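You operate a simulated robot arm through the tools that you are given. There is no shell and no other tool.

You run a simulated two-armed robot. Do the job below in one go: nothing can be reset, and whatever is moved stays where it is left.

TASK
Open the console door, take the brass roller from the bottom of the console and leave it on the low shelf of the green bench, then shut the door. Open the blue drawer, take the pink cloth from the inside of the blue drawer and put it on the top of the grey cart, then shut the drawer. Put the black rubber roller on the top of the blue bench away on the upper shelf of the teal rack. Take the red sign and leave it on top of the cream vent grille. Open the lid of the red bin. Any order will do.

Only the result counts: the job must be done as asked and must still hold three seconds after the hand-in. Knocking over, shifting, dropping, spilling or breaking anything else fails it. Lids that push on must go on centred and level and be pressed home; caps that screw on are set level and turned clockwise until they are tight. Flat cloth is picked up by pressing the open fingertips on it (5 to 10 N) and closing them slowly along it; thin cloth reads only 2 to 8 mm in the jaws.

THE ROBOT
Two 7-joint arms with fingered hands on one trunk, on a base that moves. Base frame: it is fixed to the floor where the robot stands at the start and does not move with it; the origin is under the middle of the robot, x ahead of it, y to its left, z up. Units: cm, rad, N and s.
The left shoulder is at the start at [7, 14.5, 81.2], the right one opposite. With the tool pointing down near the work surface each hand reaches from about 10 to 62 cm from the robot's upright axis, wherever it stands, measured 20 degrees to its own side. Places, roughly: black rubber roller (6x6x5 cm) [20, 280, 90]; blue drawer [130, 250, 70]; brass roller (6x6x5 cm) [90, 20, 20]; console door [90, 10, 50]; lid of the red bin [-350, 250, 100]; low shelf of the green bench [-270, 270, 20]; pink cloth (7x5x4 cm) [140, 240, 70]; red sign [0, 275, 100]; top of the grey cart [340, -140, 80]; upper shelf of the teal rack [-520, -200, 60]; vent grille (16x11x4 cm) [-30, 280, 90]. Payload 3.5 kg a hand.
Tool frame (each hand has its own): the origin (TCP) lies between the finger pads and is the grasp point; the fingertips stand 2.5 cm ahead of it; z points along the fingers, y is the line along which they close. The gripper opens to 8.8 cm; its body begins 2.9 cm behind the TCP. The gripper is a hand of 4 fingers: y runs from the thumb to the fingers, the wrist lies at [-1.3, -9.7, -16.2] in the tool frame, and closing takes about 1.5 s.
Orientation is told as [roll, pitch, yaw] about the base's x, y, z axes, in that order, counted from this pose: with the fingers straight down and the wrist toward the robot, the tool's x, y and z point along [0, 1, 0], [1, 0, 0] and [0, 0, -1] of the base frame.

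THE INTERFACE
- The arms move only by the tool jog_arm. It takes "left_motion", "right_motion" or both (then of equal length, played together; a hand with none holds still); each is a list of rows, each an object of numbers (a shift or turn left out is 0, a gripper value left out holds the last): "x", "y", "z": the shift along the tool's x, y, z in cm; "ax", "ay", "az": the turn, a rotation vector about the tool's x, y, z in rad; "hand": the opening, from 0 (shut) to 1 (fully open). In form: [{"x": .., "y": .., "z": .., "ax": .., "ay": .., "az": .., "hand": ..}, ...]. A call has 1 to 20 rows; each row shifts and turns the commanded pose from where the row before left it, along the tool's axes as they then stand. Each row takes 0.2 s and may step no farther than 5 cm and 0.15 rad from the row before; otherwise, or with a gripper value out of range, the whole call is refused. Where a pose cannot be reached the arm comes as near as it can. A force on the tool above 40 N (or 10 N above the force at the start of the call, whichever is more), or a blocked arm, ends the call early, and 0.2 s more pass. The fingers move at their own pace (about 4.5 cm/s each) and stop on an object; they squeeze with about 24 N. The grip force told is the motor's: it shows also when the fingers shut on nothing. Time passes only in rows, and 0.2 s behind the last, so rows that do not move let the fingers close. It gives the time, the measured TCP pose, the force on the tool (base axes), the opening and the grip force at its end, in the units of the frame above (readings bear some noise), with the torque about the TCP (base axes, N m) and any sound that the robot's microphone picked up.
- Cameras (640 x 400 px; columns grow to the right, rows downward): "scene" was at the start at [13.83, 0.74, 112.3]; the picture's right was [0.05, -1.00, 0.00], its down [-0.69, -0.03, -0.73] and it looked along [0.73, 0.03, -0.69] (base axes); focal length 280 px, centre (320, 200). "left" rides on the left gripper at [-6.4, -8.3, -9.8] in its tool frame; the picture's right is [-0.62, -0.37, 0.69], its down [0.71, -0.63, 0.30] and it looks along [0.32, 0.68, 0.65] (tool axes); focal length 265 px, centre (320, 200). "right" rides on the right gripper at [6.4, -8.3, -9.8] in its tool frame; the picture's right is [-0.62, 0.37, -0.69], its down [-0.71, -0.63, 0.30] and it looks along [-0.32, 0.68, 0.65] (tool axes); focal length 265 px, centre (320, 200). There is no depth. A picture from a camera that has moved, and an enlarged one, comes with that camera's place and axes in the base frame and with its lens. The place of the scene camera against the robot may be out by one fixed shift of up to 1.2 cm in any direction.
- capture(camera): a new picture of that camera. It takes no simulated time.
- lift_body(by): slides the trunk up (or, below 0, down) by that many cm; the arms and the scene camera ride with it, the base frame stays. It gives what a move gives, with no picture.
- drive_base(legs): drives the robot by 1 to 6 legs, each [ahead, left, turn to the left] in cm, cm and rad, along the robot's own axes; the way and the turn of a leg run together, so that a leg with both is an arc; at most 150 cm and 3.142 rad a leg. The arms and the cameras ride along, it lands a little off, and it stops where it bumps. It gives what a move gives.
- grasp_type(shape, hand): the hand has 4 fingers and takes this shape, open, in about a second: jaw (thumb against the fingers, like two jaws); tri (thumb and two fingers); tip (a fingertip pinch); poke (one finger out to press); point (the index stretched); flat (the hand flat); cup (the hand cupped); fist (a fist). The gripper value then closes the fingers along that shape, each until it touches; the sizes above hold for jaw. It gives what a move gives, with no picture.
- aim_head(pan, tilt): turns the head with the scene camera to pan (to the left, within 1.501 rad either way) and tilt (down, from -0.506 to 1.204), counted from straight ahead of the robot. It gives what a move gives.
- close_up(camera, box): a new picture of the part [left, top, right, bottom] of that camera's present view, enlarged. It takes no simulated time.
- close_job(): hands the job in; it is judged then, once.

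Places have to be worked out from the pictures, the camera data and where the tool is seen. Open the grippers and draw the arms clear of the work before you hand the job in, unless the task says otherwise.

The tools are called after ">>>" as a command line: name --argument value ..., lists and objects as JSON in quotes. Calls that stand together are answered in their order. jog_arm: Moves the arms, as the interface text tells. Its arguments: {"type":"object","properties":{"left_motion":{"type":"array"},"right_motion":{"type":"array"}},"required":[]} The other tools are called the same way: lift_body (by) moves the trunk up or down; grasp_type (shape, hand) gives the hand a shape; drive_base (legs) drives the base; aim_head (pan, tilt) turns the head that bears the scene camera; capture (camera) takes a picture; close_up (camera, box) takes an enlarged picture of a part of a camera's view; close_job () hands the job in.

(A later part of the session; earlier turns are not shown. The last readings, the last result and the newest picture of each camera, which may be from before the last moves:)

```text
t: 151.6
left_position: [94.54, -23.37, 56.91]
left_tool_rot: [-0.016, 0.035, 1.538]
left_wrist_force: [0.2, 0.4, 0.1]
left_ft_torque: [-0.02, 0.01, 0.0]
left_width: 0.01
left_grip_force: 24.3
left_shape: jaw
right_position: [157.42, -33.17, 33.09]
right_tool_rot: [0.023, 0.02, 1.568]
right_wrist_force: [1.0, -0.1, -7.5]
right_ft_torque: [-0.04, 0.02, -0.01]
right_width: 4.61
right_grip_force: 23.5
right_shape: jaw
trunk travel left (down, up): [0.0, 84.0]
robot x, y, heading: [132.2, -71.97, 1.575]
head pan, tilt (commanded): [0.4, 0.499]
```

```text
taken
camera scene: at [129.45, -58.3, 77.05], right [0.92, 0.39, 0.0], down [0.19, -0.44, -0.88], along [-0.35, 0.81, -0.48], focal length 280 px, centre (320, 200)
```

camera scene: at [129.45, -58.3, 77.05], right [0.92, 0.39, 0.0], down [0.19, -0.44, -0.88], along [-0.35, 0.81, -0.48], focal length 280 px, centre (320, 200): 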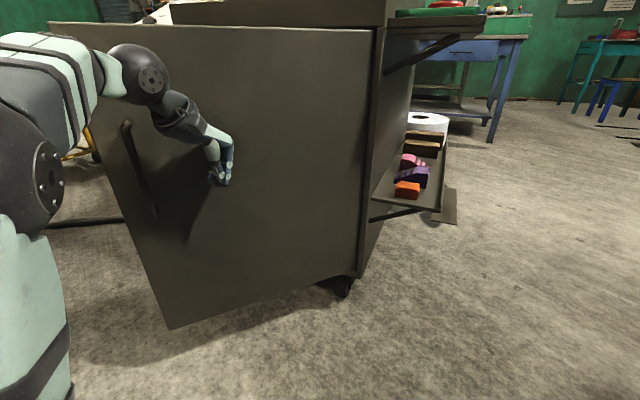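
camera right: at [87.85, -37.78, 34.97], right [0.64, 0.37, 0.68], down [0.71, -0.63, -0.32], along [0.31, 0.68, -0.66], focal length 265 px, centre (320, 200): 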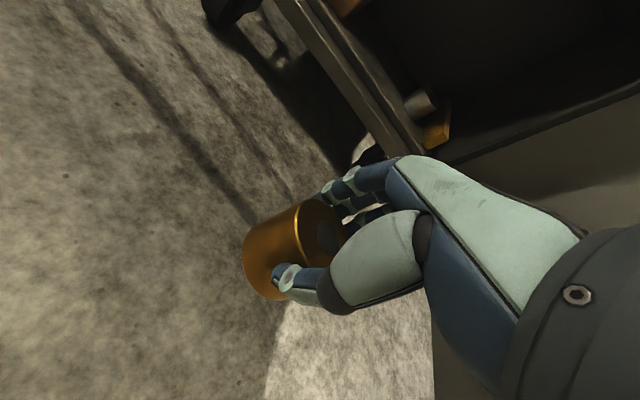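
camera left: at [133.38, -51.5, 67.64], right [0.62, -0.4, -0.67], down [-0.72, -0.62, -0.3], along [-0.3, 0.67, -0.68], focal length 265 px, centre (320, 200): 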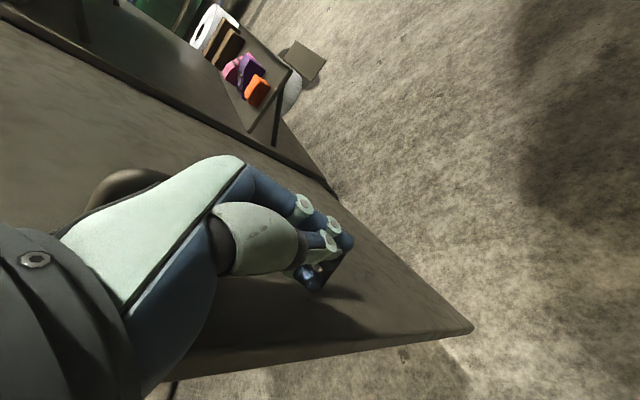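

The door is at about 50°. I repeat: bring the hand in, shift the base left, and push on toward the frame.

>>> jog_arm --left_motion '[{"x": -3}, {"x": -3}, {"x": -3}, {"x": -3}, {"x": -3}]'

>>> drive_base --legs '[[0, 16, 0]]'

>>> jog_arm --left_motion '[{"x": 0.6, "y": 0.8}, {"x": 0.6, "y": 0.8}, {"x": 0.6, "y": 0.8}, {"x": 0.6, "y": 0.8}, {"x": 0.6, "y": 0.8}, {"x": 0.6, "y": 0.8}, {"x": 0.6, "y": 0.8}, {"x": 0.6, "y": 0.8}, {"x": 0.6, "y": 0.8}, {"x": 0.6, "y": 0.8}, {"x": 0.6, "y": 0.8}, {"x": 0.6, "y": 0.8}]'

>>> capture --camera "scene"

```text
t: 152.8
left_position: [109.6, -23.93, 57.16]
left_tool_rot: [-0.014, 0.035, 1.537]
left_wrist_force: [-0.5, 0.3, 0.6]
left_ft_torque: [0.02, -0.01, -0.02]
left_width: 0.0
left_grip_force: 24.2
left_shape: jaw
right_position: [157.44, -33.23, 33.11]
right_tool_rot: [0.023, 0.019, 1.567]
right_wrist_force: [0.6, -0.1, -6.8]
right_ft_torque: [-0.06, 0.01, -0.03]
right_width: 4.63
right_grip_force: 24.0
right_shape: jaw
trunk travel left (down, up): [0.0, 84.0]
robot x, y, heading: [132.93, -71.97, 1.571]
head pan, tilt (commanded): [0.4, 0.499]
```

```text
t: 154.3
left_position: [93.44, -23.95, 57.13]
left_tool_rot: [-0.018, 0.035, 1.536]
left_wrist_force: [0.1, 0.0, -0.2]
left_ft_torque: [-0.02, 0.01, 0.04]
left_width: 0.01
left_grip_force: 24.3
left_shape: jaw
right_position: [141.27, -33.34, 33.05]
right_tool_rot: [0.022, 0.02, 1.564]
right_wrist_force: [-0.4, 0.3, -7.1]
right_ft_torque: [-0.05, 0.07, 0.01]
right_width: 4.61
right_grip_force: 23.3
right_shape: jaw
trunk travel left (down, up): [0.0, 84.0]
robot x, y, heading: [116.34, -72.11, 1.573]
head pan, tilt (commanded): [0.4, 0.499]
```

```text
t: 156.9
left_position: [86.51, -14.09, 56.72]
left_tool_rot: [-0.016, 0.033, 1.537]
left_wrist_force: [-1.1, 0.0, 0.0]
left_ft_torque: [-0.01, 0.01, 0.0]
left_width: 0.0
left_grip_force: 23.8
left_shape: jaw
right_position: [141.26, -33.24, 33.01]
right_tool_rot: [0.023, 0.018, 1.567]
right_wrist_force: [0.0, 0.1, -6.5]
right_ft_torque: [-0.06, 0.02, -0.01]
right_width: 4.61
right_grip_force: 23.6
right_shape: jaw
trunk travel left (down, up): [0.0, 84.0]
robot x, y, heading: [116.35, -72.11, 1.572]
head pan, tilt (commanded): [0.4, 0.499]
```

```text
taken
camera scene: at [113.29, -58.34, 77.05], right [0.92, 0.39, 0.0], down [0.19, -0.44, -0.88], along [-0.34, 0.81, -0.48], focal length 280 px, centre (320, 200)
```

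scene: 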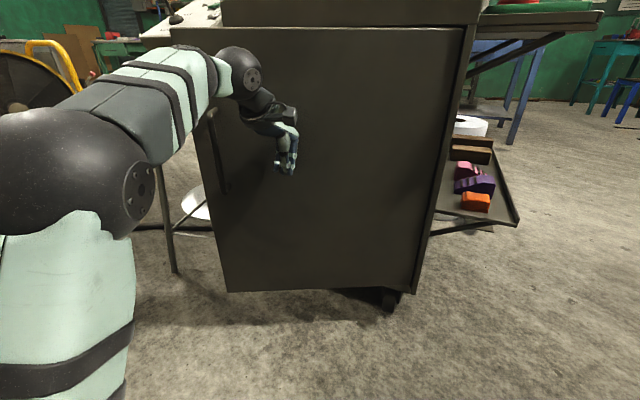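

The door is at about 25°. I drive ahead and slightly left to press it further toward the frame.

>>> drive_base --legs '[[6, 5, 0]]'

>>> jog_arm --left_motion '[{"y": 0.7}, {"y": 0.7}, {"y": 0.7}, {"y": 0.7}, {"y": 0.7}, {"y": 0.7}]'

>>> capture --camera "scene"

```text
t: 157.9
left_position: [81.66, -8.07, 56.69]
left_tool_rot: [-0.017, 0.035, 1.536]
left_wrist_force: [0.3, -0.1, -0.7]
left_ft_torque: [-0.02, 0.01, 0.02]
left_width: 0.01
left_grip_force: 24.6
left_shape: jaw
right_position: [136.23, -27.29, 32.94]
right_tool_rot: [0.021, 0.019, 1.565]
right_wrist_force: [-0.2, -0.4, -6.7]
right_ft_torque: [-0.06, 0.05, 0.02]
right_width: 4.61
right_grip_force: 24.3
right_shape: jaw
trunk travel left (down, up): [0.0, 84.0]
robot x, y, heading: [111.53, -65.95, 1.581]
head pan, tilt (commanded): [0.4, 0.499]
```

```text
t: 159.3
left_position: [81.84, -3.87, 56.5]
left_tool_rot: [-0.016, 0.036, 1.535]
left_wrist_force: [-0.3, 0.7, -0.3]
left_ft_torque: [0.02, 0.03, -0.04]
left_width: 0.0
left_grip_force: 23.5
left_shape: jaw
right_position: [136.27, -27.3, 33.12]
right_tool_rot: [0.021, 0.017, 1.565]
right_wrist_force: [0.2, 0.3, -7.6]
right_ft_torque: [-0.09, 0.05, 0.0]
right_width: 4.58
right_grip_force: 24.4
right_shape: jaw
trunk travel left (down, up): [0.0, 84.0]
robot x, y, heading: [111.25, -65.99, 1.571]
head pan, tilt (commanded): [0.4, 0.499]
```

```text
taken
camera scene: at [108.32, -52.37, 77.05], right [0.92, 0.39, 0.0], down [0.19, -0.44, -0.88], along [-0.34, 0.81, -0.48], focal length 280 px, centre (320, 200)
```

scene: 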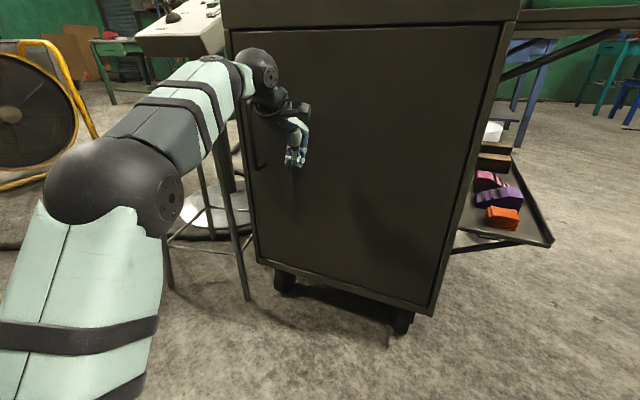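

The door looks nearly shut. I enlarge its left edge to see any gap.

>>> close_up --camera "scene" --box '[210, 10, 530, 290]'

>>> capture --camera "left"

```text
1.43 times, centred on (370, 150) of scene
camera zoom: at [108.32, -52.37, 77.05], right [0.92, 0.39, 0.0], down [0.19, -0.44, -0.88], along [-0.34, 0.81, -0.48], focal length 399 px, centre (249, 271)
```

zoom: 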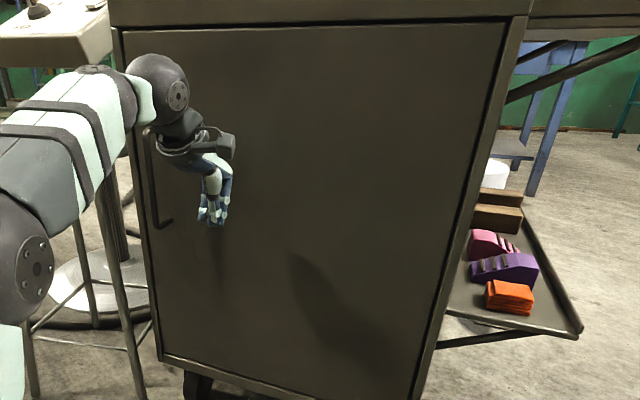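

```text
taken
camera left: at [87.76, -12.06, 66.69], right [0.62, -0.41, -0.67], down [-0.73, -0.62, -0.29], along [-0.29, 0.67, -0.68], focal length 265 px, centre (320, 200)
```

left: 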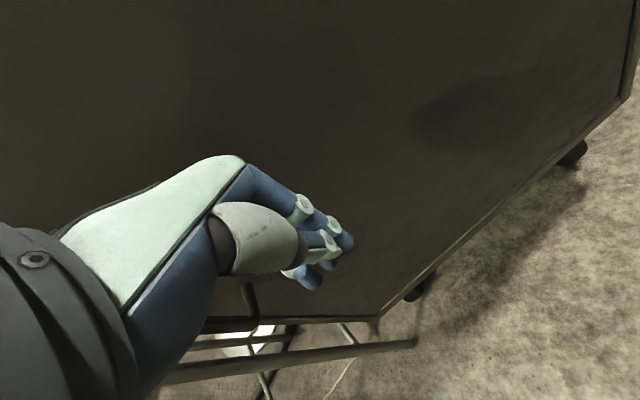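

The door looks flush in its frame. I press gently forward until I feel it, to be sure it is home.

>>> jog_arm --left_motion '[{"y": 0.7}, {"y": 0.7}, {"y": 0.7}, {"y": 0.7}, {"y": 0.7}, {"y": 0.7}, {"y": 0.7}, {"y": 0.7}, {"y": 0.7}, {"y": 0.7}, {"y": 0.7}, {"y": 0.7}]'

>>> capture --camera "scene"

```text
t: 161.9
left_position: [82.06, 1.01, 55.11]
left_tool_rot: [-0.014, 0.028, 1.538]
left_wrist_force: [-0.6, -29.9, 9.7]
left_ft_torque: [1.92, 0.03, 0.28]
left_width: 0.02
left_grip_force: 24.0
left_shape: jaw
left hand out of reach, approached as far as the arm can: row 7, 8, 9, 10, 11, 12
right_position: [136.37, -27.61, 33.37]
right_tool_rot: [0.025, 0.013, 1.569]
right_wrist_force: [-0.5, -0.2, -7.2]
right_ft_torque: [-0.1, 0.04, -0.01]
right_width: 4.63
right_grip_force: 24.3
right_shape: jaw
trunk travel left (down, up): [0.0, 84.0]
robot x, y, heading: [111.64, -66.33, 1.572]
head pan, tilt (commanded): [0.4, 0.499]
```

```text
taken
camera scene: at [108.36, -52.77, 77.15], right [0.92, 0.39, 0.0], down [0.19, -0.44, -0.88], along [-0.35, 0.81, -0.47], focal length 280 px, centre (320, 200)
```

scene: 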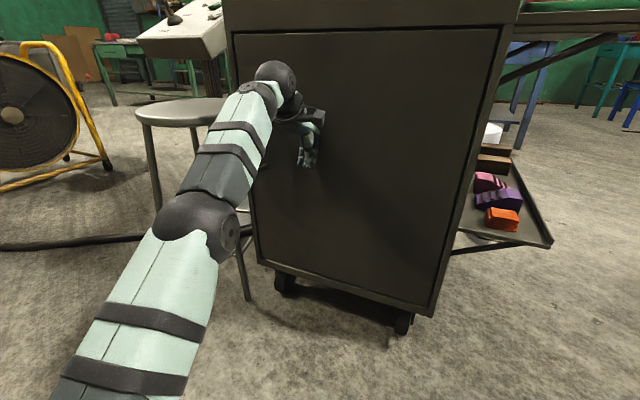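

The door takes 30 N, so it is home. I draw the left hand back and check that the door stays shut.

>>> jog_arm --left_motion '[{"y": -2}, {"y": -3}, {"y": -4}, {"y": -4}, {"y": -4}]'

>>> drive_base --legs '[[-15, 0, 0]]'

>>> capture --camera "scene"

>>> close_up --camera "scene" --box '[220, 20, 540, 260]'

```text
t: 163.1
left_position: [81.53, -15.63, 55.14]
left_tool_rot: [-0.016, 0.034, 1.535]
left_wrist_force: [1.0, -0.4, 0.4]
left_ft_torque: [0.0, -0.04, 0.04]
left_width: 0.03
left_grip_force: 24.2
left_shape: jaw
right_position: [136.32, -27.38, 33.07]
right_tool_rot: [0.023, 0.018, 1.565]
right_wrist_force: [-0.4, 1.3, -7.2]
right_ft_torque: [-0.04, 0.04, 0.0]
right_width: 4.58
right_grip_force: 23.6
right_shape: jaw
trunk travel left (down, up): [0.0, 84.0]
robot x, y, heading: [110.99, -65.94, 1.572]
head pan, tilt (commanded): [0.4, 0.499]
```

```text
t: 164.5
left_position: [81.57, -30.62, 55.2]
left_tool_rot: [-0.016, 0.035, 1.535]
left_wrist_force: [0.4, 0.2, 0.1]
left_ft_torque: [0.0, 0.01, 0.03]
left_width: 0.01
left_grip_force: 24.1
left_shape: jaw
right_position: [136.52, -42.39, 32.96]
right_tool_rot: [0.023, 0.02, 1.565]
right_wrist_force: [0.6, 0.0, -7.5]
right_ft_torque: [-0.05, 0.04, 0.0]
right_width: 4.61
right_grip_force: 24.4
right_shape: jaw
trunk travel left (down, up): [0.0, 84.0]
robot x, y, heading: [111.13, -81.24, 1.571]
head pan, tilt (commanded): [0.4, 0.499]
```

```text
taken
camera scene: at [108.37, -67.36, 77.05], right [0.92, 0.39, 0.0], down [0.19, -0.44, -0.88], along [-0.34, 0.81, -0.48], focal length 280 px, centre (320, 200)
```

scene: 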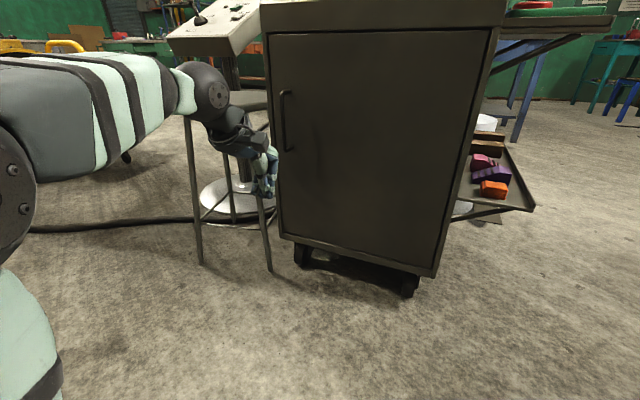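

```text
1.67 times, centred on (380, 140) of scene
camera zoom: at [108.37, -67.36, 77.05], right [0.92, 0.39, 0.0], down [0.19, -0.44, -0.88], along [-0.34, 0.81, -0.48], focal length 466 px, centre (220, 300)
```

zoom: 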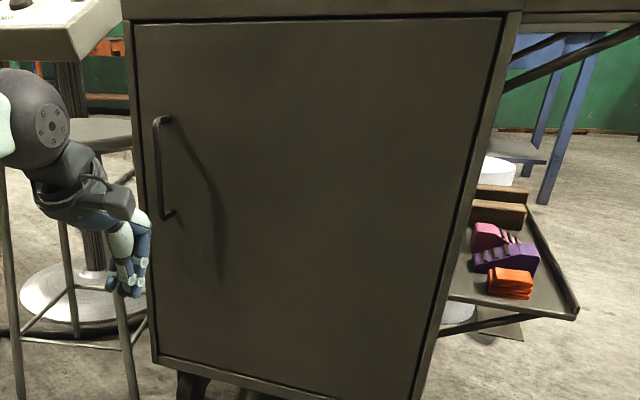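

The door is shut flush. Now to the green bench with the roller: I turn to heading ≈2.6 and drive west between stool and column, checking on the way.

>>> drive_base --legs '[[0, 0, 1.03], [53.5, 10, 0], [50, 8, 0]]'

>>> aim_head --pan 0 --tilt 0.45

>>> capture --camera "scene"

>>> aim_head --pan 0.9 --tilt 0.45

>>> capture --camera "scene"

>>> aim_head --pan -0.9 --tilt 0.45

>>> capture --camera "scene"

```text
t: 172.8
left_position: [-46.49, -43.86, 55.17]
left_tool_rot: [-0.016, 0.034, 2.572]
left_wrist_force: [0.2, 0.0, -0.4]
left_ft_torque: [0.01, 0.0, 0.0]
left_width: 0.01
left_grip_force: 23.9
left_shape: jaw
right_position: [-8.25, -2.69, 33.06]
right_tool_rot: [0.023, 0.019, 2.601]
right_wrist_force: [0.2, -0.2, -5.9]
right_ft_torque: [-0.06, -0.05, -0.01]
right_width: 4.6
right_grip_force: 24.1
right_shape: jaw
trunk travel left (down, up): [0.0, 84.0]
robot x, y, heading: [12.42, -43.73, 2.61]
head pan, tilt (commanded): [0.4, 0.499]
```

```text
t: 173.7
left_position: [-46.33, -43.88, 55.17]
left_tool_rot: [-0.016, 0.035, 2.571]
left_wrist_force: [0.0, 0.7, 0.3]
left_ft_torque: [0.01, -0.01, -0.02]
left_width: 0.01
left_grip_force: 24.2
left_shape: jaw
right_position: [-8.2, -2.66, 32.99]
right_tool_rot: [0.023, 0.021, 2.603]
right_wrist_force: [0.3, 0.5, -7.1]
right_ft_torque: [-0.04, -0.03, -0.02]
right_width: 4.6
right_grip_force: 24.2
right_shape: jaw
trunk travel left (down, up): [0.0, 84.0]
robot x, y, heading: [12.51, -44.21, 2.611]
head pan, tilt (commanded): [0.0, 0.45]
```

```text
taken
camera scene: at [0.71, -36.34, 77.5], right [0.51, 0.86, 0.0], down [0.38, -0.22, -0.9], along [-0.78, 0.46, -0.44], focal length 280 px, centre (320, 200)
```

scene: 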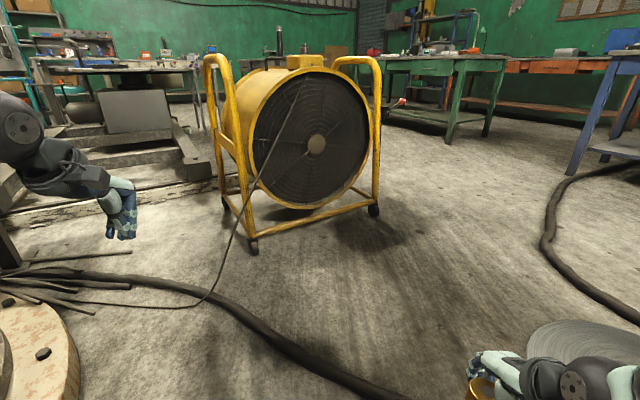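

```text
t: 174.9
left_position: [-46.38, -43.76, 55.08]
left_tool_rot: [-0.016, 0.035, 2.572]
left_wrist_force: [0.0, 0.3, -0.6]
left_ft_torque: [-0.02, 0.0, -0.01]
left_width: 0.0
left_grip_force: 23.8
left_shape: jaw
right_position: [-8.19, -2.58, 33.0]
right_tool_rot: [0.021, 0.018, 2.602]
right_wrist_force: [0.6, 0.0, -7.9]
right_ft_torque: [-0.05, -0.03, 0.01]
right_width: 4.61
right_grip_force: 24.7
right_shape: jaw
trunk travel left (down, up): [0.0, 84.0]
robot x, y, heading: [11.93, -43.55, 2.612]
head pan, tilt (commanded): [0.901, 0.45]
```

```text
taken
camera scene: at [0.06, -44.3, 77.5], right [-0.36, 0.93, 0.0], down [0.41, 0.16, -0.9], along [-0.84, -0.32, -0.44], focal length 280 px, centre (320, 200)
```

scene: 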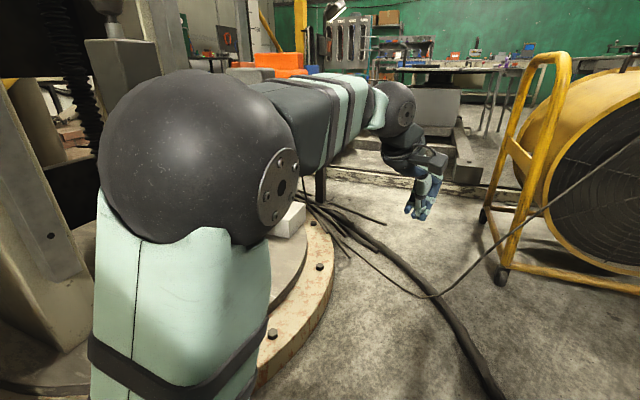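

```text
t: 176.7
left_position: [-46.33, -43.85, 55.12]
left_tool_rot: [-0.015, 0.036, 2.573]
left_wrist_force: [-0.2, -0.5, -0.8]
left_ft_torque: [0.01, 0.02, 0.02]
left_width: 0.0
left_grip_force: 23.9
left_shape: jaw
right_position: [-8.28, -2.65, 33.07]
right_tool_rot: [0.022, 0.017, 2.603]
right_wrist_force: [0.4, -0.2, -6.6]
right_ft_torque: [-0.04, -0.01, 0.02]
right_width: 4.61
right_grip_force: 23.7
right_shape: jaw
trunk travel left (down, up): [0.0, 84.0]
robot x, y, heading: [12.62, -43.61, 2.609]
head pan, tilt (commanded): [-0.901, 0.45]
```

```text
taken
camera scene: at [7.36, -31.89, 77.5], right [0.99, 0.14, 0.0], down [0.06, -0.43, -0.9], along [-0.12, 0.89, -0.44], focal length 280 px, centre (320, 200)
```

scene: 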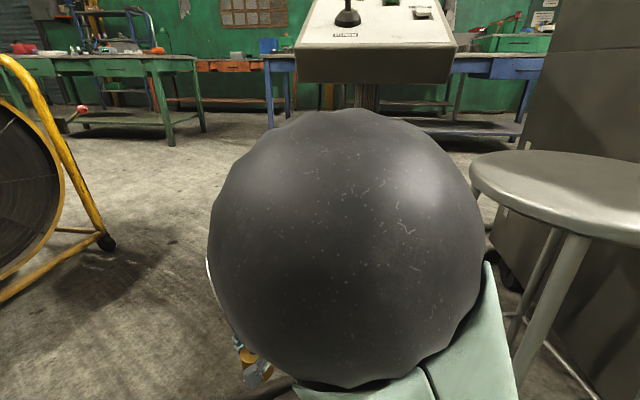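

The corridor between fan (x≤−110) and pendant box (x≥−15) is free. I move on to about [−30, −26], turn to face +y, and go up the middle.

>>> drive_base --legs '[[45.5, 6.5, 0], [0, 0, -1.04], [40, 30, 0]]'

>>> aim_head --pan 0.3 --tilt 0.35

>>> capture --camera "scene"

```text
t: 184.7
left_position: [-90.29, 64.23, 55.33]
left_tool_rot: [-0.017, 0.037, 1.538]
left_wrist_force: [0.0, 0.9, -1.0]
left_ft_torque: [0.03, 0.02, 0.0]
left_width: 0.02
left_grip_force: 24.3
left_shape: jaw
right_position: [-35.41, 52.51, 33.02]
right_tool_rot: [0.023, 0.021, 1.57]
right_wrist_force: [0.4, -0.4, -7.1]
right_ft_torque: [-0.03, 0.02, 0.0]
right_width: 4.56
right_grip_force: 23.8
right_shape: jaw
trunk travel left (down, up): [0.0, 84.0]
robot x, y, heading: [-60.27, 13.4, 1.577]
head pan, tilt (commanded): [-0.901, 0.45]
```

```text
t: 186.1
left_position: [-90.32, 64.13, 55.18]
left_tool_rot: [-0.015, 0.035, 1.54]
left_wrist_force: [0.2, -0.1, 0.3]
left_ft_torque: [0.02, -0.01, 0.0]
left_width: 0.0
left_grip_force: 23.9
left_shape: jaw
right_position: [-35.52, 52.61, 33.06]
right_tool_rot: [0.022, 0.021, 1.57]
right_wrist_force: [-0.4, 0.0, -6.8]
right_ft_torque: [-0.05, 0.02, 0.0]
right_width: 4.56
right_grip_force: 24.2
right_shape: jaw
trunk travel left (down, up): [0.0, 84.0]
robot x, y, heading: [-60.36, 13.61, 1.576]
head pan, tilt (commanded): [0.3, 0.351]
```

```text
taken
camera scene: at [-62.49, 27.98, 78.42], right [0.95, 0.3, 0.0], down [0.1, -0.33, -0.94], along [-0.28, 0.9, -0.34], focal length 280 px, centre (320, 200)
```

scene: 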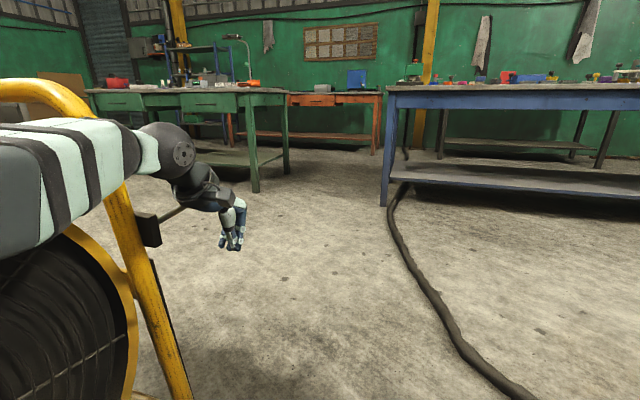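

Path ahead is free; blue bench's left leg is at ≈[−77, 239], green bench's right leg at ≈[−191, 242]. I drive ahead, then left toward the green bench.

>>> drive_base --legs '[[20, -5, 0], [95, 0, 0], [30, 140, 0]]'

>>> aim_head --pan 0.3 --tilt 0.35

>>> capture --camera "scene"

```text
t: 198.9
left_position: [-224.51, 208.37, 55.15]
left_tool_rot: [-0.016, 0.034, 1.538]
left_wrist_force: [-0.3, 0.2, 0.2]
left_ft_torque: [-0.01, 0.01, 0.03]
left_width: 0.0
left_grip_force: 24.1
left_shape: jaw
right_position: [-169.61, 196.81, 32.99]
right_tool_rot: [0.021, 0.021, 1.567]
right_wrist_force: [0.0, -0.7, -7.4]
right_ft_torque: [-0.04, 0.03, 0.03]
right_width: 4.59
right_grip_force: 24.3
right_shape: jaw
trunk travel left (down, up): [0.0, 84.0]
robot x, y, heading: [-194.41, 158.09, 1.571]
head pan, tilt (commanded): [0.3, 0.351]
```

```text
t: 199.5
left_position: [-224.62, 208.5, 55.24]
left_tool_rot: [-0.017, 0.034, 1.538]
left_wrist_force: [-0.1, 0.2, 0.0]
left_ft_torque: [-0.02, -0.03, -0.02]
left_width: 0.03
left_grip_force: 23.8
left_shape: jaw
right_position: [-169.51, 196.75, 32.93]
right_tool_rot: [0.025, 0.022, 1.566]
right_wrist_force: [-0.8, -0.3, -7.2]
right_ft_torque: [-0.06, 0.0, -0.01]
right_width: 4.57
right_grip_force: 24.1
right_shape: jaw
trunk travel left (down, up): [0.0, 84.0]
robot x, y, heading: [-194.47, 157.81, 1.578]
head pan, tilt (commanded): [0.3, 0.351]
```

```text
taken
camera scene: at [-196.75, 172.22, 78.42], right [0.95, 0.3, 0.0], down [0.1, -0.33, -0.94], along [-0.28, 0.9, -0.34], focal length 280 px, centre (320, 200)
```

scene: 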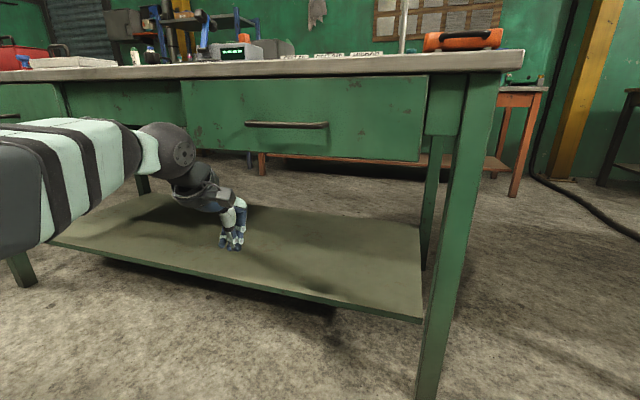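

The green bench's low shelf (z≈20, front edge y≈240, free height up to ≈65) is empty. I pull the left hand back, strafe left and come up closer.

>>> jog_arm --left_motion '[{"y": -3}, {"y": -3}, {"y": -3}, {"y": -3}]'

>>> drive_base --legs '[[0, 48, 0], [26, 0, 0]]'

>>> aim_head --pan -0.2 --tilt 0.7

>>> capture --camera "scene"

>>> close_up --camera "right" --box '[200, 160, 440, 340]'

```text
t: 200.5
left_position: [-224.86, 196.45, 55.46]
left_tool_rot: [-0.016, 0.033, 1.537]
left_wrist_force: [0.7, 0.1, -0.3]
left_ft_torque: [0.02, -0.01, 0.02]
left_width: 0.01
left_grip_force: 24.3
left_shape: jaw
right_position: [-169.53, 196.79, 33.06]
right_tool_rot: [0.022, 0.022, 1.565]
right_wrist_force: [-0.2, 0.3, -7.7]
right_ft_torque: [-0.07, 0.03, -0.04]
right_width: 4.57
right_grip_force: 23.9
right_shape: jaw
trunk travel left (down, up): [0.0, 84.0]
robot x, y, heading: [-194.57, 157.91, 1.578]
head pan, tilt (commanded): [0.3, 0.351]
```

```text
t: 204.8
left_position: [-272.81, 222.21, 55.52]
left_tool_rot: [-0.014, 0.035, 1.533]
left_wrist_force: [-0.3, 0.2, -0.3]
left_ft_torque: [0.0, -0.03, 0.0]
left_width: 0.01
left_grip_force: 23.5
left_shape: jaw
right_position: [-217.53, 222.26, 33.03]
right_tool_rot: [0.025, 0.02, 1.564]
right_wrist_force: [-0.4, 0.1, -6.6]
right_ft_torque: [-0.07, 0.02, 0.01]
right_width: 4.59
right_grip_force: 24.0
right_shape: jaw
trunk travel left (down, up): [0.0, 84.0]
robot x, y, heading: [-242.57, 183.79, 1.567]
head pan, tilt (commanded): [0.3, 0.351]
```

```text
t: 205.7
left_position: [-272.74, 222.32, 55.49]
left_tool_rot: [-0.015, 0.035, 1.533]
left_wrist_force: [1.1, 0.0, 0.4]
left_ft_torque: [-0.02, 0.02, 0.01]
left_width: 0.01
left_grip_force: 24.1
left_shape: jaw
right_position: [-217.46, 222.25, 33.05]
right_tool_rot: [0.026, 0.022, 1.565]
right_wrist_force: [-0.4, 0.6, -7.4]
right_ft_torque: [-0.05, 0.02, -0.01]
right_width: 4.6
right_grip_force: 23.9
right_shape: jaw
trunk travel left (down, up): [0.0, 84.0]
robot x, y, heading: [-242.68, 183.13, 1.569]
head pan, tilt (commanded): [-0.201, 0.7]
```

```text
taken
camera scene: at [-240.26, 197.26, 75.29], right [0.98, -0.2, 0.0], down [-0.13, -0.63, -0.76], along [0.15, 0.75, -0.64], focal length 280 px, centre (320, 200)
```

scene: 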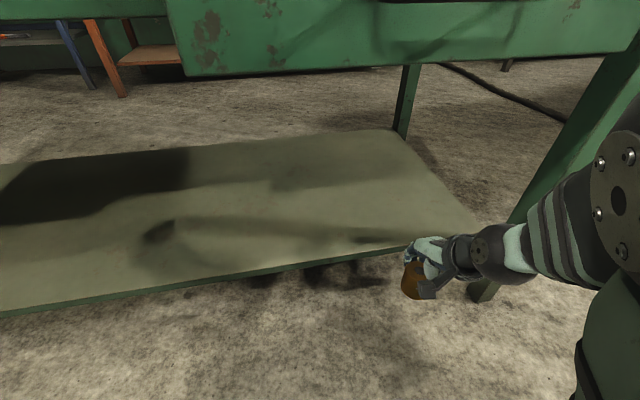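

```text
2.22 times, centred on (320, 250) of right
camera zoom: at [-223.71, 214.15, 43.0], right [0.64, 0.38, 0.67], down [0.7, -0.64, -0.31], along [0.31, 0.67, -0.68], focal length 590 px, centre (320, 89)
```

zoom: 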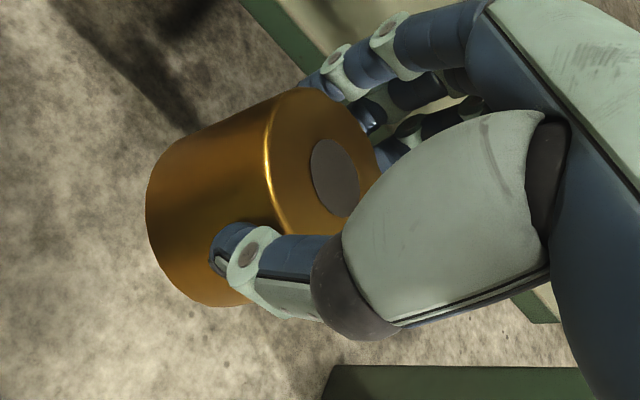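

The roller leans about 9° back in the untilted hand, so a forward tilt of ≈0.16 makes it upright. I drive ahead 7 cm, tilt, and reach over the shelf to y≈253.

>>> drive_base --legs '[[7, 0, 0]]'

>>> jog_arm --right_motion '[{"ax": -0.09}, {"ax": -0.09}, {"y": 2.95, "z": 0.53}, {"y": 2.95, "z": 0.53}, {"y": 2.95, "z": 0.53}, {"y": 2.95, "z": 0.53}, {"y": 2.95, "z": 0.53}, {"y": 2.95, "z": 0.53}, {"y": 2.95, "z": 0.53}, {"y": 2.95, "z": 0.53}]'

>>> capture --camera "scene"

>>> capture --camera "right"

```text
t: 206.7
left_position: [-272.7, 229.23, 55.51]
left_tool_rot: [-0.016, 0.037, 1.535]
left_wrist_force: [-0.3, -0.4, 0.5]
left_ft_torque: [-0.02, 0.01, 0.02]
left_width: 0.01
left_grip_force: 24.0
left_shape: jaw
right_position: [-217.58, 229.25, 32.94]
right_tool_rot: [0.026, 0.022, 1.565]
right_wrist_force: [0.5, -0.3, -7.8]
right_ft_torque: [-0.06, 0.05, 0.0]
right_width: 4.59
right_grip_force: 24.0
right_shape: jaw
trunk travel left (down, up): [0.0, 84.0]
robot x, y, heading: [-242.42, 190.61, 1.569]
head pan, tilt (commanded): [-0.201, 0.7]
```

```text
t: 208.9
left_position: [-272.71, 229.29, 55.44]
left_tool_rot: [-0.015, 0.036, 1.534]
left_wrist_force: [-0.5, 0.3, 0.4]
left_ft_torque: [0.04, 0.01, 0.02]
left_width: 0.0
left_grip_force: 23.8
left_shape: jaw
right_position: [-216.39, 256.23, 32.95]
right_tool_rot: [0.024, -0.158, 1.558]
right_wrist_force: [-0.2, 0.2, -6.5]
right_ft_torque: [-0.12, 0.01, -0.01]
right_width: 4.56
right_grip_force: 24.1
right_shape: jaw
right hand out of reach, approached as far as the arm can: row 1, 2
trunk travel left (down, up): [0.0, 84.0]
robot x, y, heading: [-242.43, 190.06, 1.57]
head pan, tilt (commanded): [-0.201, 0.7]
```

```text
taken
camera scene: at [-240.24, 204.28, 75.27], right [0.98, -0.2, 0.0], down [-0.13, -0.63, -0.76], along [0.15, 0.75, -0.65], focal length 280 px, centre (320, 200)
```

scene: 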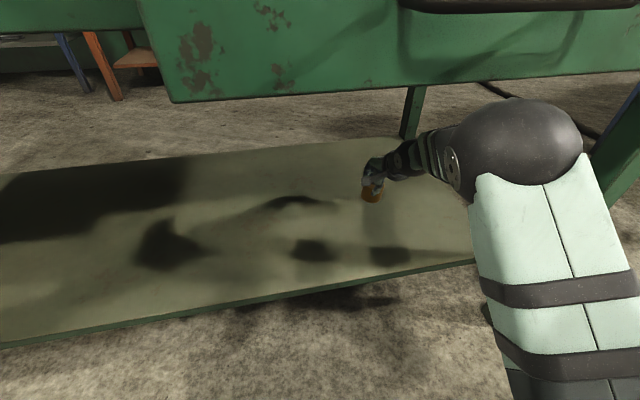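

```text
taken
camera right: at [-222.79, 246.47, 41.38], right [0.64, 0.25, 0.73], down [0.7, -0.58, -0.42], along [0.32, 0.77, -0.55], focal length 265 px, centre (320, 200)
```

right: 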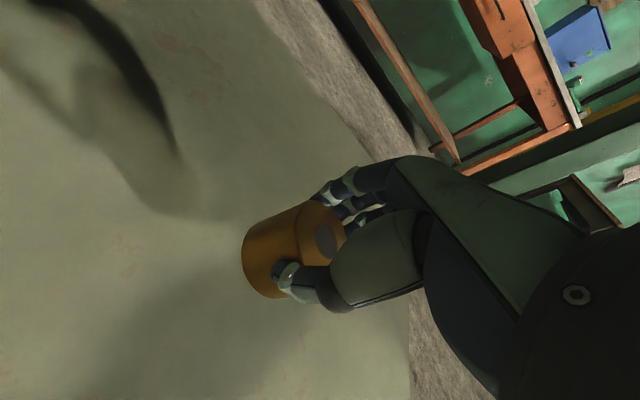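

The roller is over the shelf at y≈256. I lower it, quickly at first and then in fine steps until contact.

>>> jog_arm --right_motion '[{"y": -0.28, "z": 1.73}, {"y": -0.28, "z": 1.73}, {"y": -0.28, "z": 1.73}]'

>>> close_up --camera "right" --box '[180, 140, 420, 340]'

>>> close_up --camera "scene" --box '[300, 110, 460, 230]'

```text
t: 209.7
left_position: [-272.75, 229.18, 55.44]
left_tool_rot: [-0.015, 0.035, 1.535]
left_wrist_force: [-0.6, -0.3, 0.2]
left_ft_torque: [-0.03, -0.01, -0.03]
left_width: 0.0
left_grip_force: 24.0
left_shape: jaw
right_position: [-216.55, 256.23, 28.03]
right_tool_rot: [0.024, -0.158, 1.56]
right_wrist_force: [-0.1, -0.4, -8.4]
right_ft_torque: [-0.04, 0.08, 0.01]
right_width: 4.6
right_grip_force: 23.7
right_shape: jaw
trunk travel left (down, up): [0.0, 84.0]
robot x, y, heading: [-242.49, 190.62, 1.57]
head pan, tilt (commanded): [-0.201, 0.7]
```

```text
2.00 times, centred on (300, 240) of right
camera zoom: at [-222.88, 246.51, 36.23], right [0.64, 0.25, 0.73], down [0.7, -0.58, -0.42], along [0.32, 0.78, -0.55], focal length 531 px, centre (360, 120)
```

zoom: 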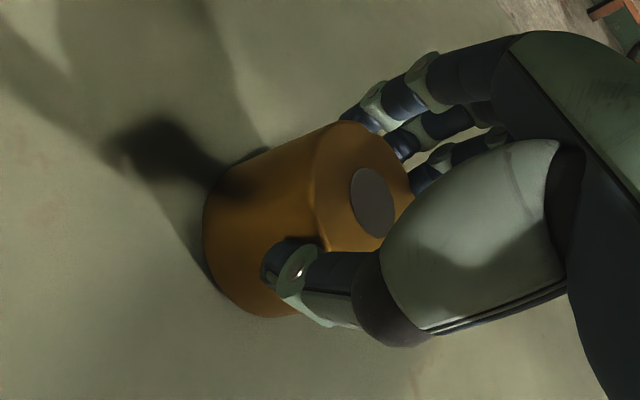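

```text
3.33 times, centred on (380, 170) of scene
camera zoom: at [-240.25, 204.28, 75.27], right [0.98, -0.2, 0.0], down [-0.13, -0.63, -0.76], along [0.15, 0.75, -0.65], focal length 932 px, centre (120, 300)
```

zoom: 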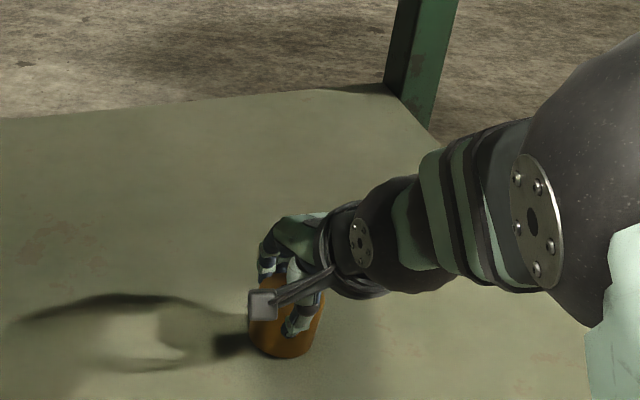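

The shadow shows it is close to the shelf. I lower in quarter-centimetre steps.

>>> jog_arm --right_motion '[{"y": -0.05, "z": 0.3}, {"y": -0.05, "z": 0.3}, {"y": -0.05, "z": 0.3}, {}]'

>>> jog_arm --right_motion '[{"y": -0.05, "z": 0.3}, {"y": -0.05, "z": 0.3}, {}]'

>>> close_up --camera "right" --box '[180, 140, 420, 340]'

```text
t: 210.7
left_position: [-272.76, 229.12, 55.67]
left_tool_rot: [-0.016, 0.031, 1.534]
left_wrist_force: [-0.5, -0.8, 0.2]
left_ft_torque: [0.01, 0.0, -0.03]
left_width: 0.0
left_grip_force: 24.3
left_shape: jaw
right_position: [-216.68, 256.34, 27.46]
right_tool_rot: [0.023, -0.168, 1.559]
right_wrist_force: [-0.2, -3.1, 12.9]
right_ft_torque: [0.05, -0.03, 0.0]
right_width: 4.67
right_grip_force: 24.1
right_shape: jaw
trunk travel left (down, up): [0.0, 84.0]
robot x, y, heading: [-242.68, 190.62, 1.573]
head pan, tilt (commanded): [-0.201, 0.7]
```

```text
t: 211.5
left_position: [-272.9, 229.04, 55.7]
left_tool_rot: [-0.018, 0.028, 1.534]
left_wrist_force: [-0.4, -0.2, 0.4]
left_ft_torque: [-0.05, 0.01, 0.02]
left_width: 0.0
left_grip_force: 24.3
left_shape: jaw
right_position: [-216.61, 256.25, 27.27]
right_tool_rot: [0.021, -0.17, 1.56]
right_wrist_force: [-3.4, -6.1, 30.4]
right_ft_torque: [0.19, 0.0, 0.08]
right_width: 4.79
right_grip_force: 24.0
right_shape: jaw
trunk travel left (down, up): [0.0, 84.0]
robot x, y, heading: [-242.5, 190.83, 1.57]
head pan, tilt (commanded): [-0.201, 0.7]
```

```text
2.00 times, centred on (300, 240) of right
camera zoom: at [-223.05, 246.36, 35.45], right [0.64, 0.24, 0.73], down [0.7, -0.57, -0.42], along [0.32, 0.78, -0.53], focal length 531 px, centre (360, 120)
```

zoom: 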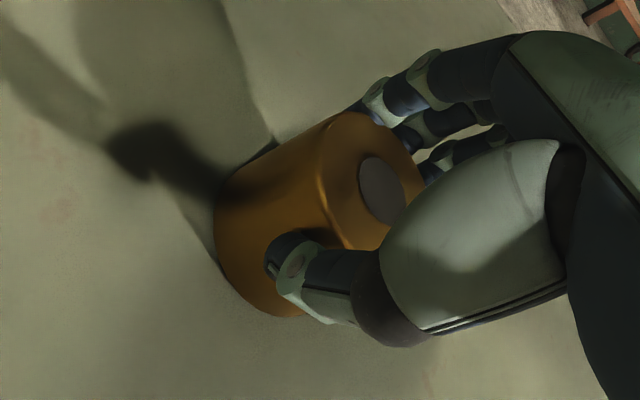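

The roller stands on the shelf (30 N pressing). I ease up slightly and open the hand gently.

>>> jog_arm --right_motion '[{"y": 0.05, "z": -0.25}, {"hand": 0.58}, {"hand": 0.62}, {"hand": 0.7}, {"hand": 0.8}, {"hand": 1}, {"hand": 1}, {"hand": 1}, {"hand": 1}]'

>>> close_up --camera "right" --box '[180, 140, 420, 340]'

```text
t: 213.5
left_position: [-272.8, 229.18, 55.5]
left_tool_rot: [-0.016, 0.033, 1.533]
left_wrist_force: [-0.3, -0.4, -0.6]
left_ft_torque: [-0.01, 0.03, -0.04]
left_width: 0.0
left_grip_force: 23.7
left_shape: jaw
right_position: [-216.6, 256.06, 26.72]
right_tool_rot: [0.022, -0.161, 1.557]
right_wrist_force: [-0.6, 0.3, -0.3]
right_ft_torque: [0.01, -0.02, -0.01]
right_width: 8.77
right_grip_force: 0.0
right_shape: jaw
trunk travel left (down, up): [0.0, 84.0]
robot x, y, heading: [-242.69, 190.66, 1.567]
head pan, tilt (commanded): [-0.201, 0.7]
```

```text
2.00 times, centred on (300, 240) of right
camera zoom: at [-222.95, 246.43, 35.12], right [0.64, 0.25, 0.73], down [0.7, -0.58, -0.42], along [0.32, 0.78, -0.54], focal length 531 px, centre (360, 120)
```

zoom: 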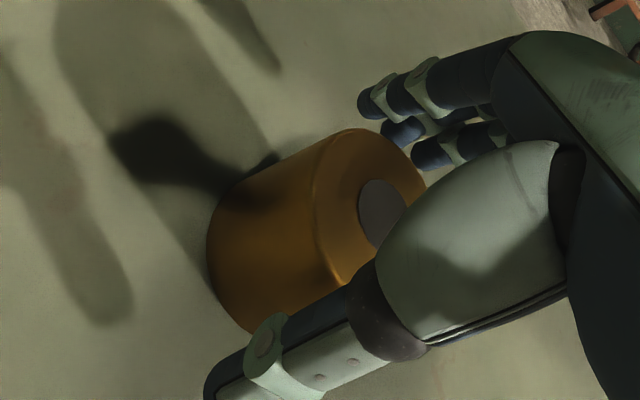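

It stands upright and free. I raise the hand straight up, then draw it out.

>>> jog_arm --right_motion '[{"y": 0.24, "z": -1.48}, {"y": 0.24, "z": -1.48}, {"y": 0.24, "z": -1.48}, {"y": 0.24, "z": -1.48}, {"y": 0.12, "z": -0.7}]'

>>> drive_base --legs '[[-45, 0, 0]]'

>>> aim_head --pan 0 --tilt 0.4

>>> capture --camera "scene"

```text
t: 214.7
left_position: [-272.67, 229.26, 55.48]
left_tool_rot: [-0.016, 0.033, 1.536]
left_wrist_force: [0.3, 1.0, -0.5]
left_ft_torque: [0.0, -0.02, 0.0]
left_width: 0.0
left_grip_force: 23.7
left_shape: jaw
right_position: [-216.62, 256.25, 33.34]
right_tool_rot: [0.024, -0.159, 1.558]
right_wrist_force: [-0.5, 0.3, -0.2]
right_ft_torque: [0.05, -0.03, 0.0]
right_width: 8.76
right_grip_force: 0.1
right_shape: jaw
trunk travel left (down, up): [0.0, 84.0]
robot x, y, heading: [-242.53, 190.03, 1.568]
head pan, tilt (commanded): [-0.201, 0.7]
```

```text
t: 217.4
left_position: [-272.69, 184.37, 55.5]
left_tool_rot: [-0.016, 0.035, 1.537]
left_wrist_force: [-0.9, -0.8, 0.1]
left_ft_torque: [-0.05, -0.01, 0.0]
left_width: 0.0
left_grip_force: 24.2
left_shape: jaw
right_position: [-216.46, 211.47, 33.38]
right_tool_rot: [0.023, -0.158, 1.559]
right_wrist_force: [0.3, 0.4, -0.1]
right_ft_torque: [0.01, 0.0, -0.03]
right_width: 8.76
right_grip_force: 0.1
right_shape: jaw
trunk travel left (down, up): [0.0, 84.0]
robot x, y, heading: [-242.57, 145.76, 1.571]
head pan, tilt (commanded): [-0.201, 0.7]
```

```text
t: 218.2
left_position: [-272.83, 184.43, 55.53]
left_tool_rot: [-0.016, 0.035, 1.536]
left_wrist_force: [-0.8, -0.1, -1.3]
left_ft_torque: [-0.01, 0.0, -0.01]
left_width: 0.0
left_grip_force: 23.6
left_shape: jaw
right_position: [-216.4, 211.45, 33.38]
right_tool_rot: [0.023, -0.158, 1.559]
right_wrist_force: [0.2, 0.5, -0.7]
right_ft_torque: [-0.01, -0.03, 0.01]
right_width: 8.74
right_grip_force: 0.0
right_shape: jaw
trunk travel left (down, up): [0.0, 84.0]
robot x, y, heading: [-242.54, 145.78, 1.572]
head pan, tilt (commanded): [0.0, 0.4]
```

```text
taken
camera scene: at [-241.95, 160.42, 77.97], right [1.0, 0.0, 0.0], down [0.0, -0.39, -0.92], along [0.0, 0.92, -0.39], focal length 280 px, centre (320, 200)
```

scene: 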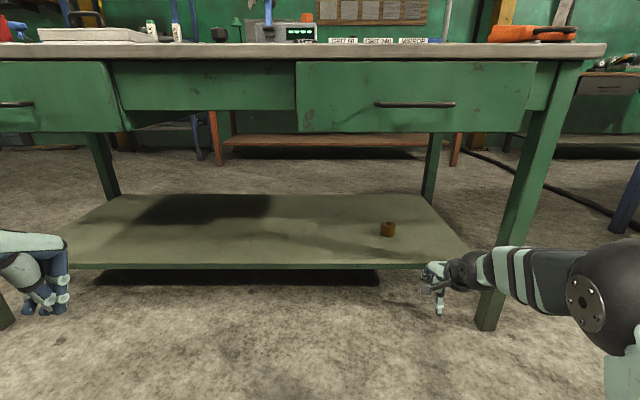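

The brass roller stands on the low shelf. Next is the red bin near [−350, 250, 100]: I raise the trunk, retract the right hand, and look.

>>> jog_arm --right_motion '[{"ax": 0.08, "y": -3}, {"ax": 0.08, "y": -3}, {"y": -3}, {"y": -3}, {"y": -3}, {"y": -3}]'

>>> lift_body --by 45

>>> aim_head --pan 0.7 --tilt 0.3

>>> capture --camera "scene"

```text
t: 219.7
left_position: [-272.73, 184.45, 55.46]
left_tool_rot: [-0.016, 0.035, 1.536]
left_wrist_force: [-0.5, 0.3, -0.7]
left_ft_torque: [0.01, 0.0, 0.01]
left_width: 0.0
left_grip_force: 23.7
left_shape: jaw
right_position: [-216.81, 193.55, 32.65]
right_tool_rot: [0.022, 0.001, 1.563]
right_wrist_force: [-0.1, 1.1, -0.5]
right_ft_torque: [0.01, 0.0, 0.01]
right_width: 8.8
right_grip_force: 0.1
right_shape: jaw
trunk travel left (down, up): [0.0, 84.0]
robot x, y, heading: [-242.47, 145.9, 1.569]
head pan, tilt (commanded): [0.0, 0.4]
```

```text
refused: 45 is not a number from -40 to 40
```

```text
t: 220.7
left_position: [-272.75, 184.38, 55.59]
left_tool_rot: [-0.016, 0.035, 1.536]
left_wrist_force: [-0.6, -0.9, 0.7]
left_ft_torque: [0.01, 0.01, -0.01]
left_width: 0.02
left_grip_force: 23.7
left_shape: jaw
right_position: [-216.7, 193.6, 32.77]
right_tool_rot: [0.023, -0.001, 1.564]
right_wrist_force: [-0.3, -0.7, 0.6]
right_ft_torque: [0.02, 0.03, -0.03]
right_width: 8.78
right_grip_force: 0.1
right_shape: jaw
trunk travel left (down, up): [0.0, 84.0]
robot x, y, heading: [-242.27, 146.02, 1.576]
head pan, tilt (commanded): [0.7, 0.3]
```

```text
taken
camera scene: at [-247.96, 158.29, 78.9], right [0.76, 0.64, 0.0], down [0.19, -0.23, -0.96], along [-0.62, 0.73, -0.3], focal length 280 px, centre (320, 200)
```

scene: 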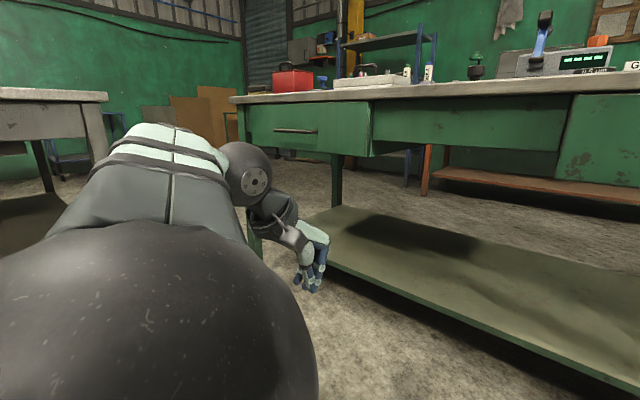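

The red bin stands on the green bench's left end. I raise the trunk and move left to face it.

>>> lift_body --by 38

>>> drive_base --legs '[[0, 60, 0]]'

>>> aim_head --pan 0.4 --tilt 0.4

>>> capture --camera "scene"

```text
t: 224.4
left_position: [-272.73, 184.41, 93.52]
left_tool_rot: [-0.017, 0.035, 1.537]
left_wrist_force: [0.0, 0.3, 0.7]
left_ft_torque: [0.0, -0.01, 0.0]
left_width: 0.01
left_grip_force: 23.9
left_shape: jaw
right_position: [-216.74, 193.51, 70.71]
right_tool_rot: [0.022, 0.0, 1.562]
right_wrist_force: [-0.4, 0.1, -0.1]
right_ft_torque: [0.06, 0.0, 0.0]
right_width: 8.79
right_grip_force: 0.1
right_shape: jaw
trunk travel left (down, up): [-38.0, 46.0]
robot x, y, heading: [-242.45, 145.62, 1.57]
head pan, tilt (commanded): [0.7, 0.3]
```

```text
t: 227.8
left_position: [-332.42, 184.41, 93.45]
left_tool_rot: [-0.016, 0.033, 1.533]
left_wrist_force: [0.3, -0.3, 0.4]
left_ft_torque: [-0.03, 0.01, 0.01]
left_width: 0.0
left_grip_force: 24.1
left_shape: jaw
right_position: [-276.35, 193.42, 70.77]
right_tool_rot: [0.022, 0.001, 1.563]
right_wrist_force: [0.7, -0.1, 0.8]
right_ft_torque: [0.0, -0.03, 0.03]
right_width: 8.76
right_grip_force: 0.1
right_shape: jaw
trunk travel left (down, up): [-38.0, 46.0]
robot x, y, heading: [-302.18, 145.41, 1.567]
head pan, tilt (commanded): [0.7, 0.3]
```

```text
t: 228.6
left_position: [-332.48, 184.48, 93.59]
left_tool_rot: [-0.015, 0.032, 1.533]
left_wrist_force: [-0.1, -0.4, 0.2]
left_ft_torque: [-0.01, -0.02, -0.02]
left_width: 0.0
left_grip_force: 23.9
left_shape: jaw
right_position: [-276.36, 193.48, 70.68]
right_tool_rot: [0.022, -0.001, 1.563]
right_wrist_force: [-0.1, 1.1, -0.8]
right_ft_torque: [0.0, 0.01, 0.0]
right_width: 8.77
right_grip_force: 0.0
right_shape: jaw
trunk travel left (down, up): [-38.0, 46.0]
robot x, y, heading: [-302.36, 145.6, 1.569]
head pan, tilt (commanded): [0.4, 0.4]
```

```text
taken
camera scene: at [-305.26, 159.62, 115.98], right [0.92, 0.39, 0.0], down [0.15, -0.36, -0.92], along [-0.36, 0.85, -0.39], focal length 280 px, centre (320, 200)
```

scene: 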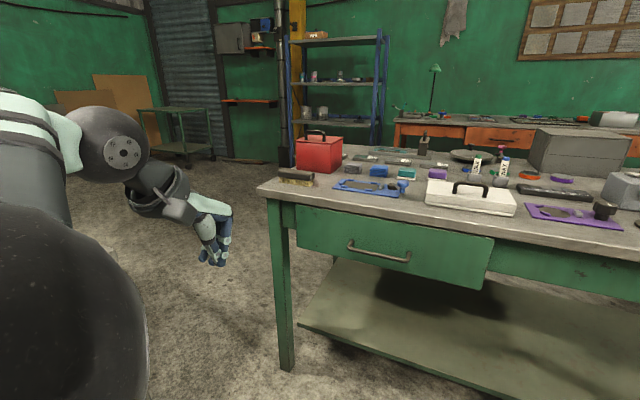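

The red bin sits on the bench's left corner with a black handle on its lid. I enlarge it.

>>> close_up --camera "scene" --box '[250, 110, 410, 210]'

>>> close_up --camera "scene" --box '[280, 120, 360, 190]'

```text
4.00 times, centred on (330, 160) of scene
camera zoom: at [-305.26, 159.62, 115.98], right [0.92, 0.39, 0.0], down [0.15, -0.36, -0.92], along [-0.36, 0.85, -0.39], focal length 1118 px, centre (280, 360)
```

zoom: 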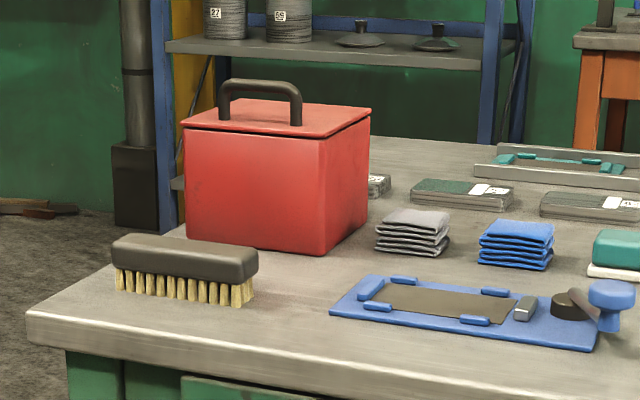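

```text
5.71 times, centred on (320, 155) of scene
camera zoom: at [-305.26, 159.62, 115.98], right [0.92, 0.39, 0.0], down [0.15, -0.36, -0.92], along [-0.36, 0.85, -0.39], focal length 1598 px, centre (320, 457)
```

zoom: 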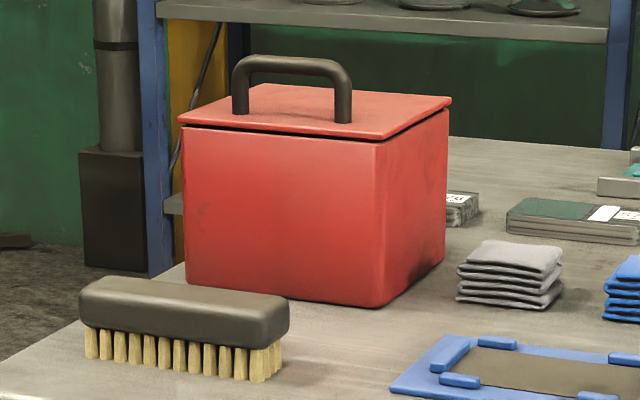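

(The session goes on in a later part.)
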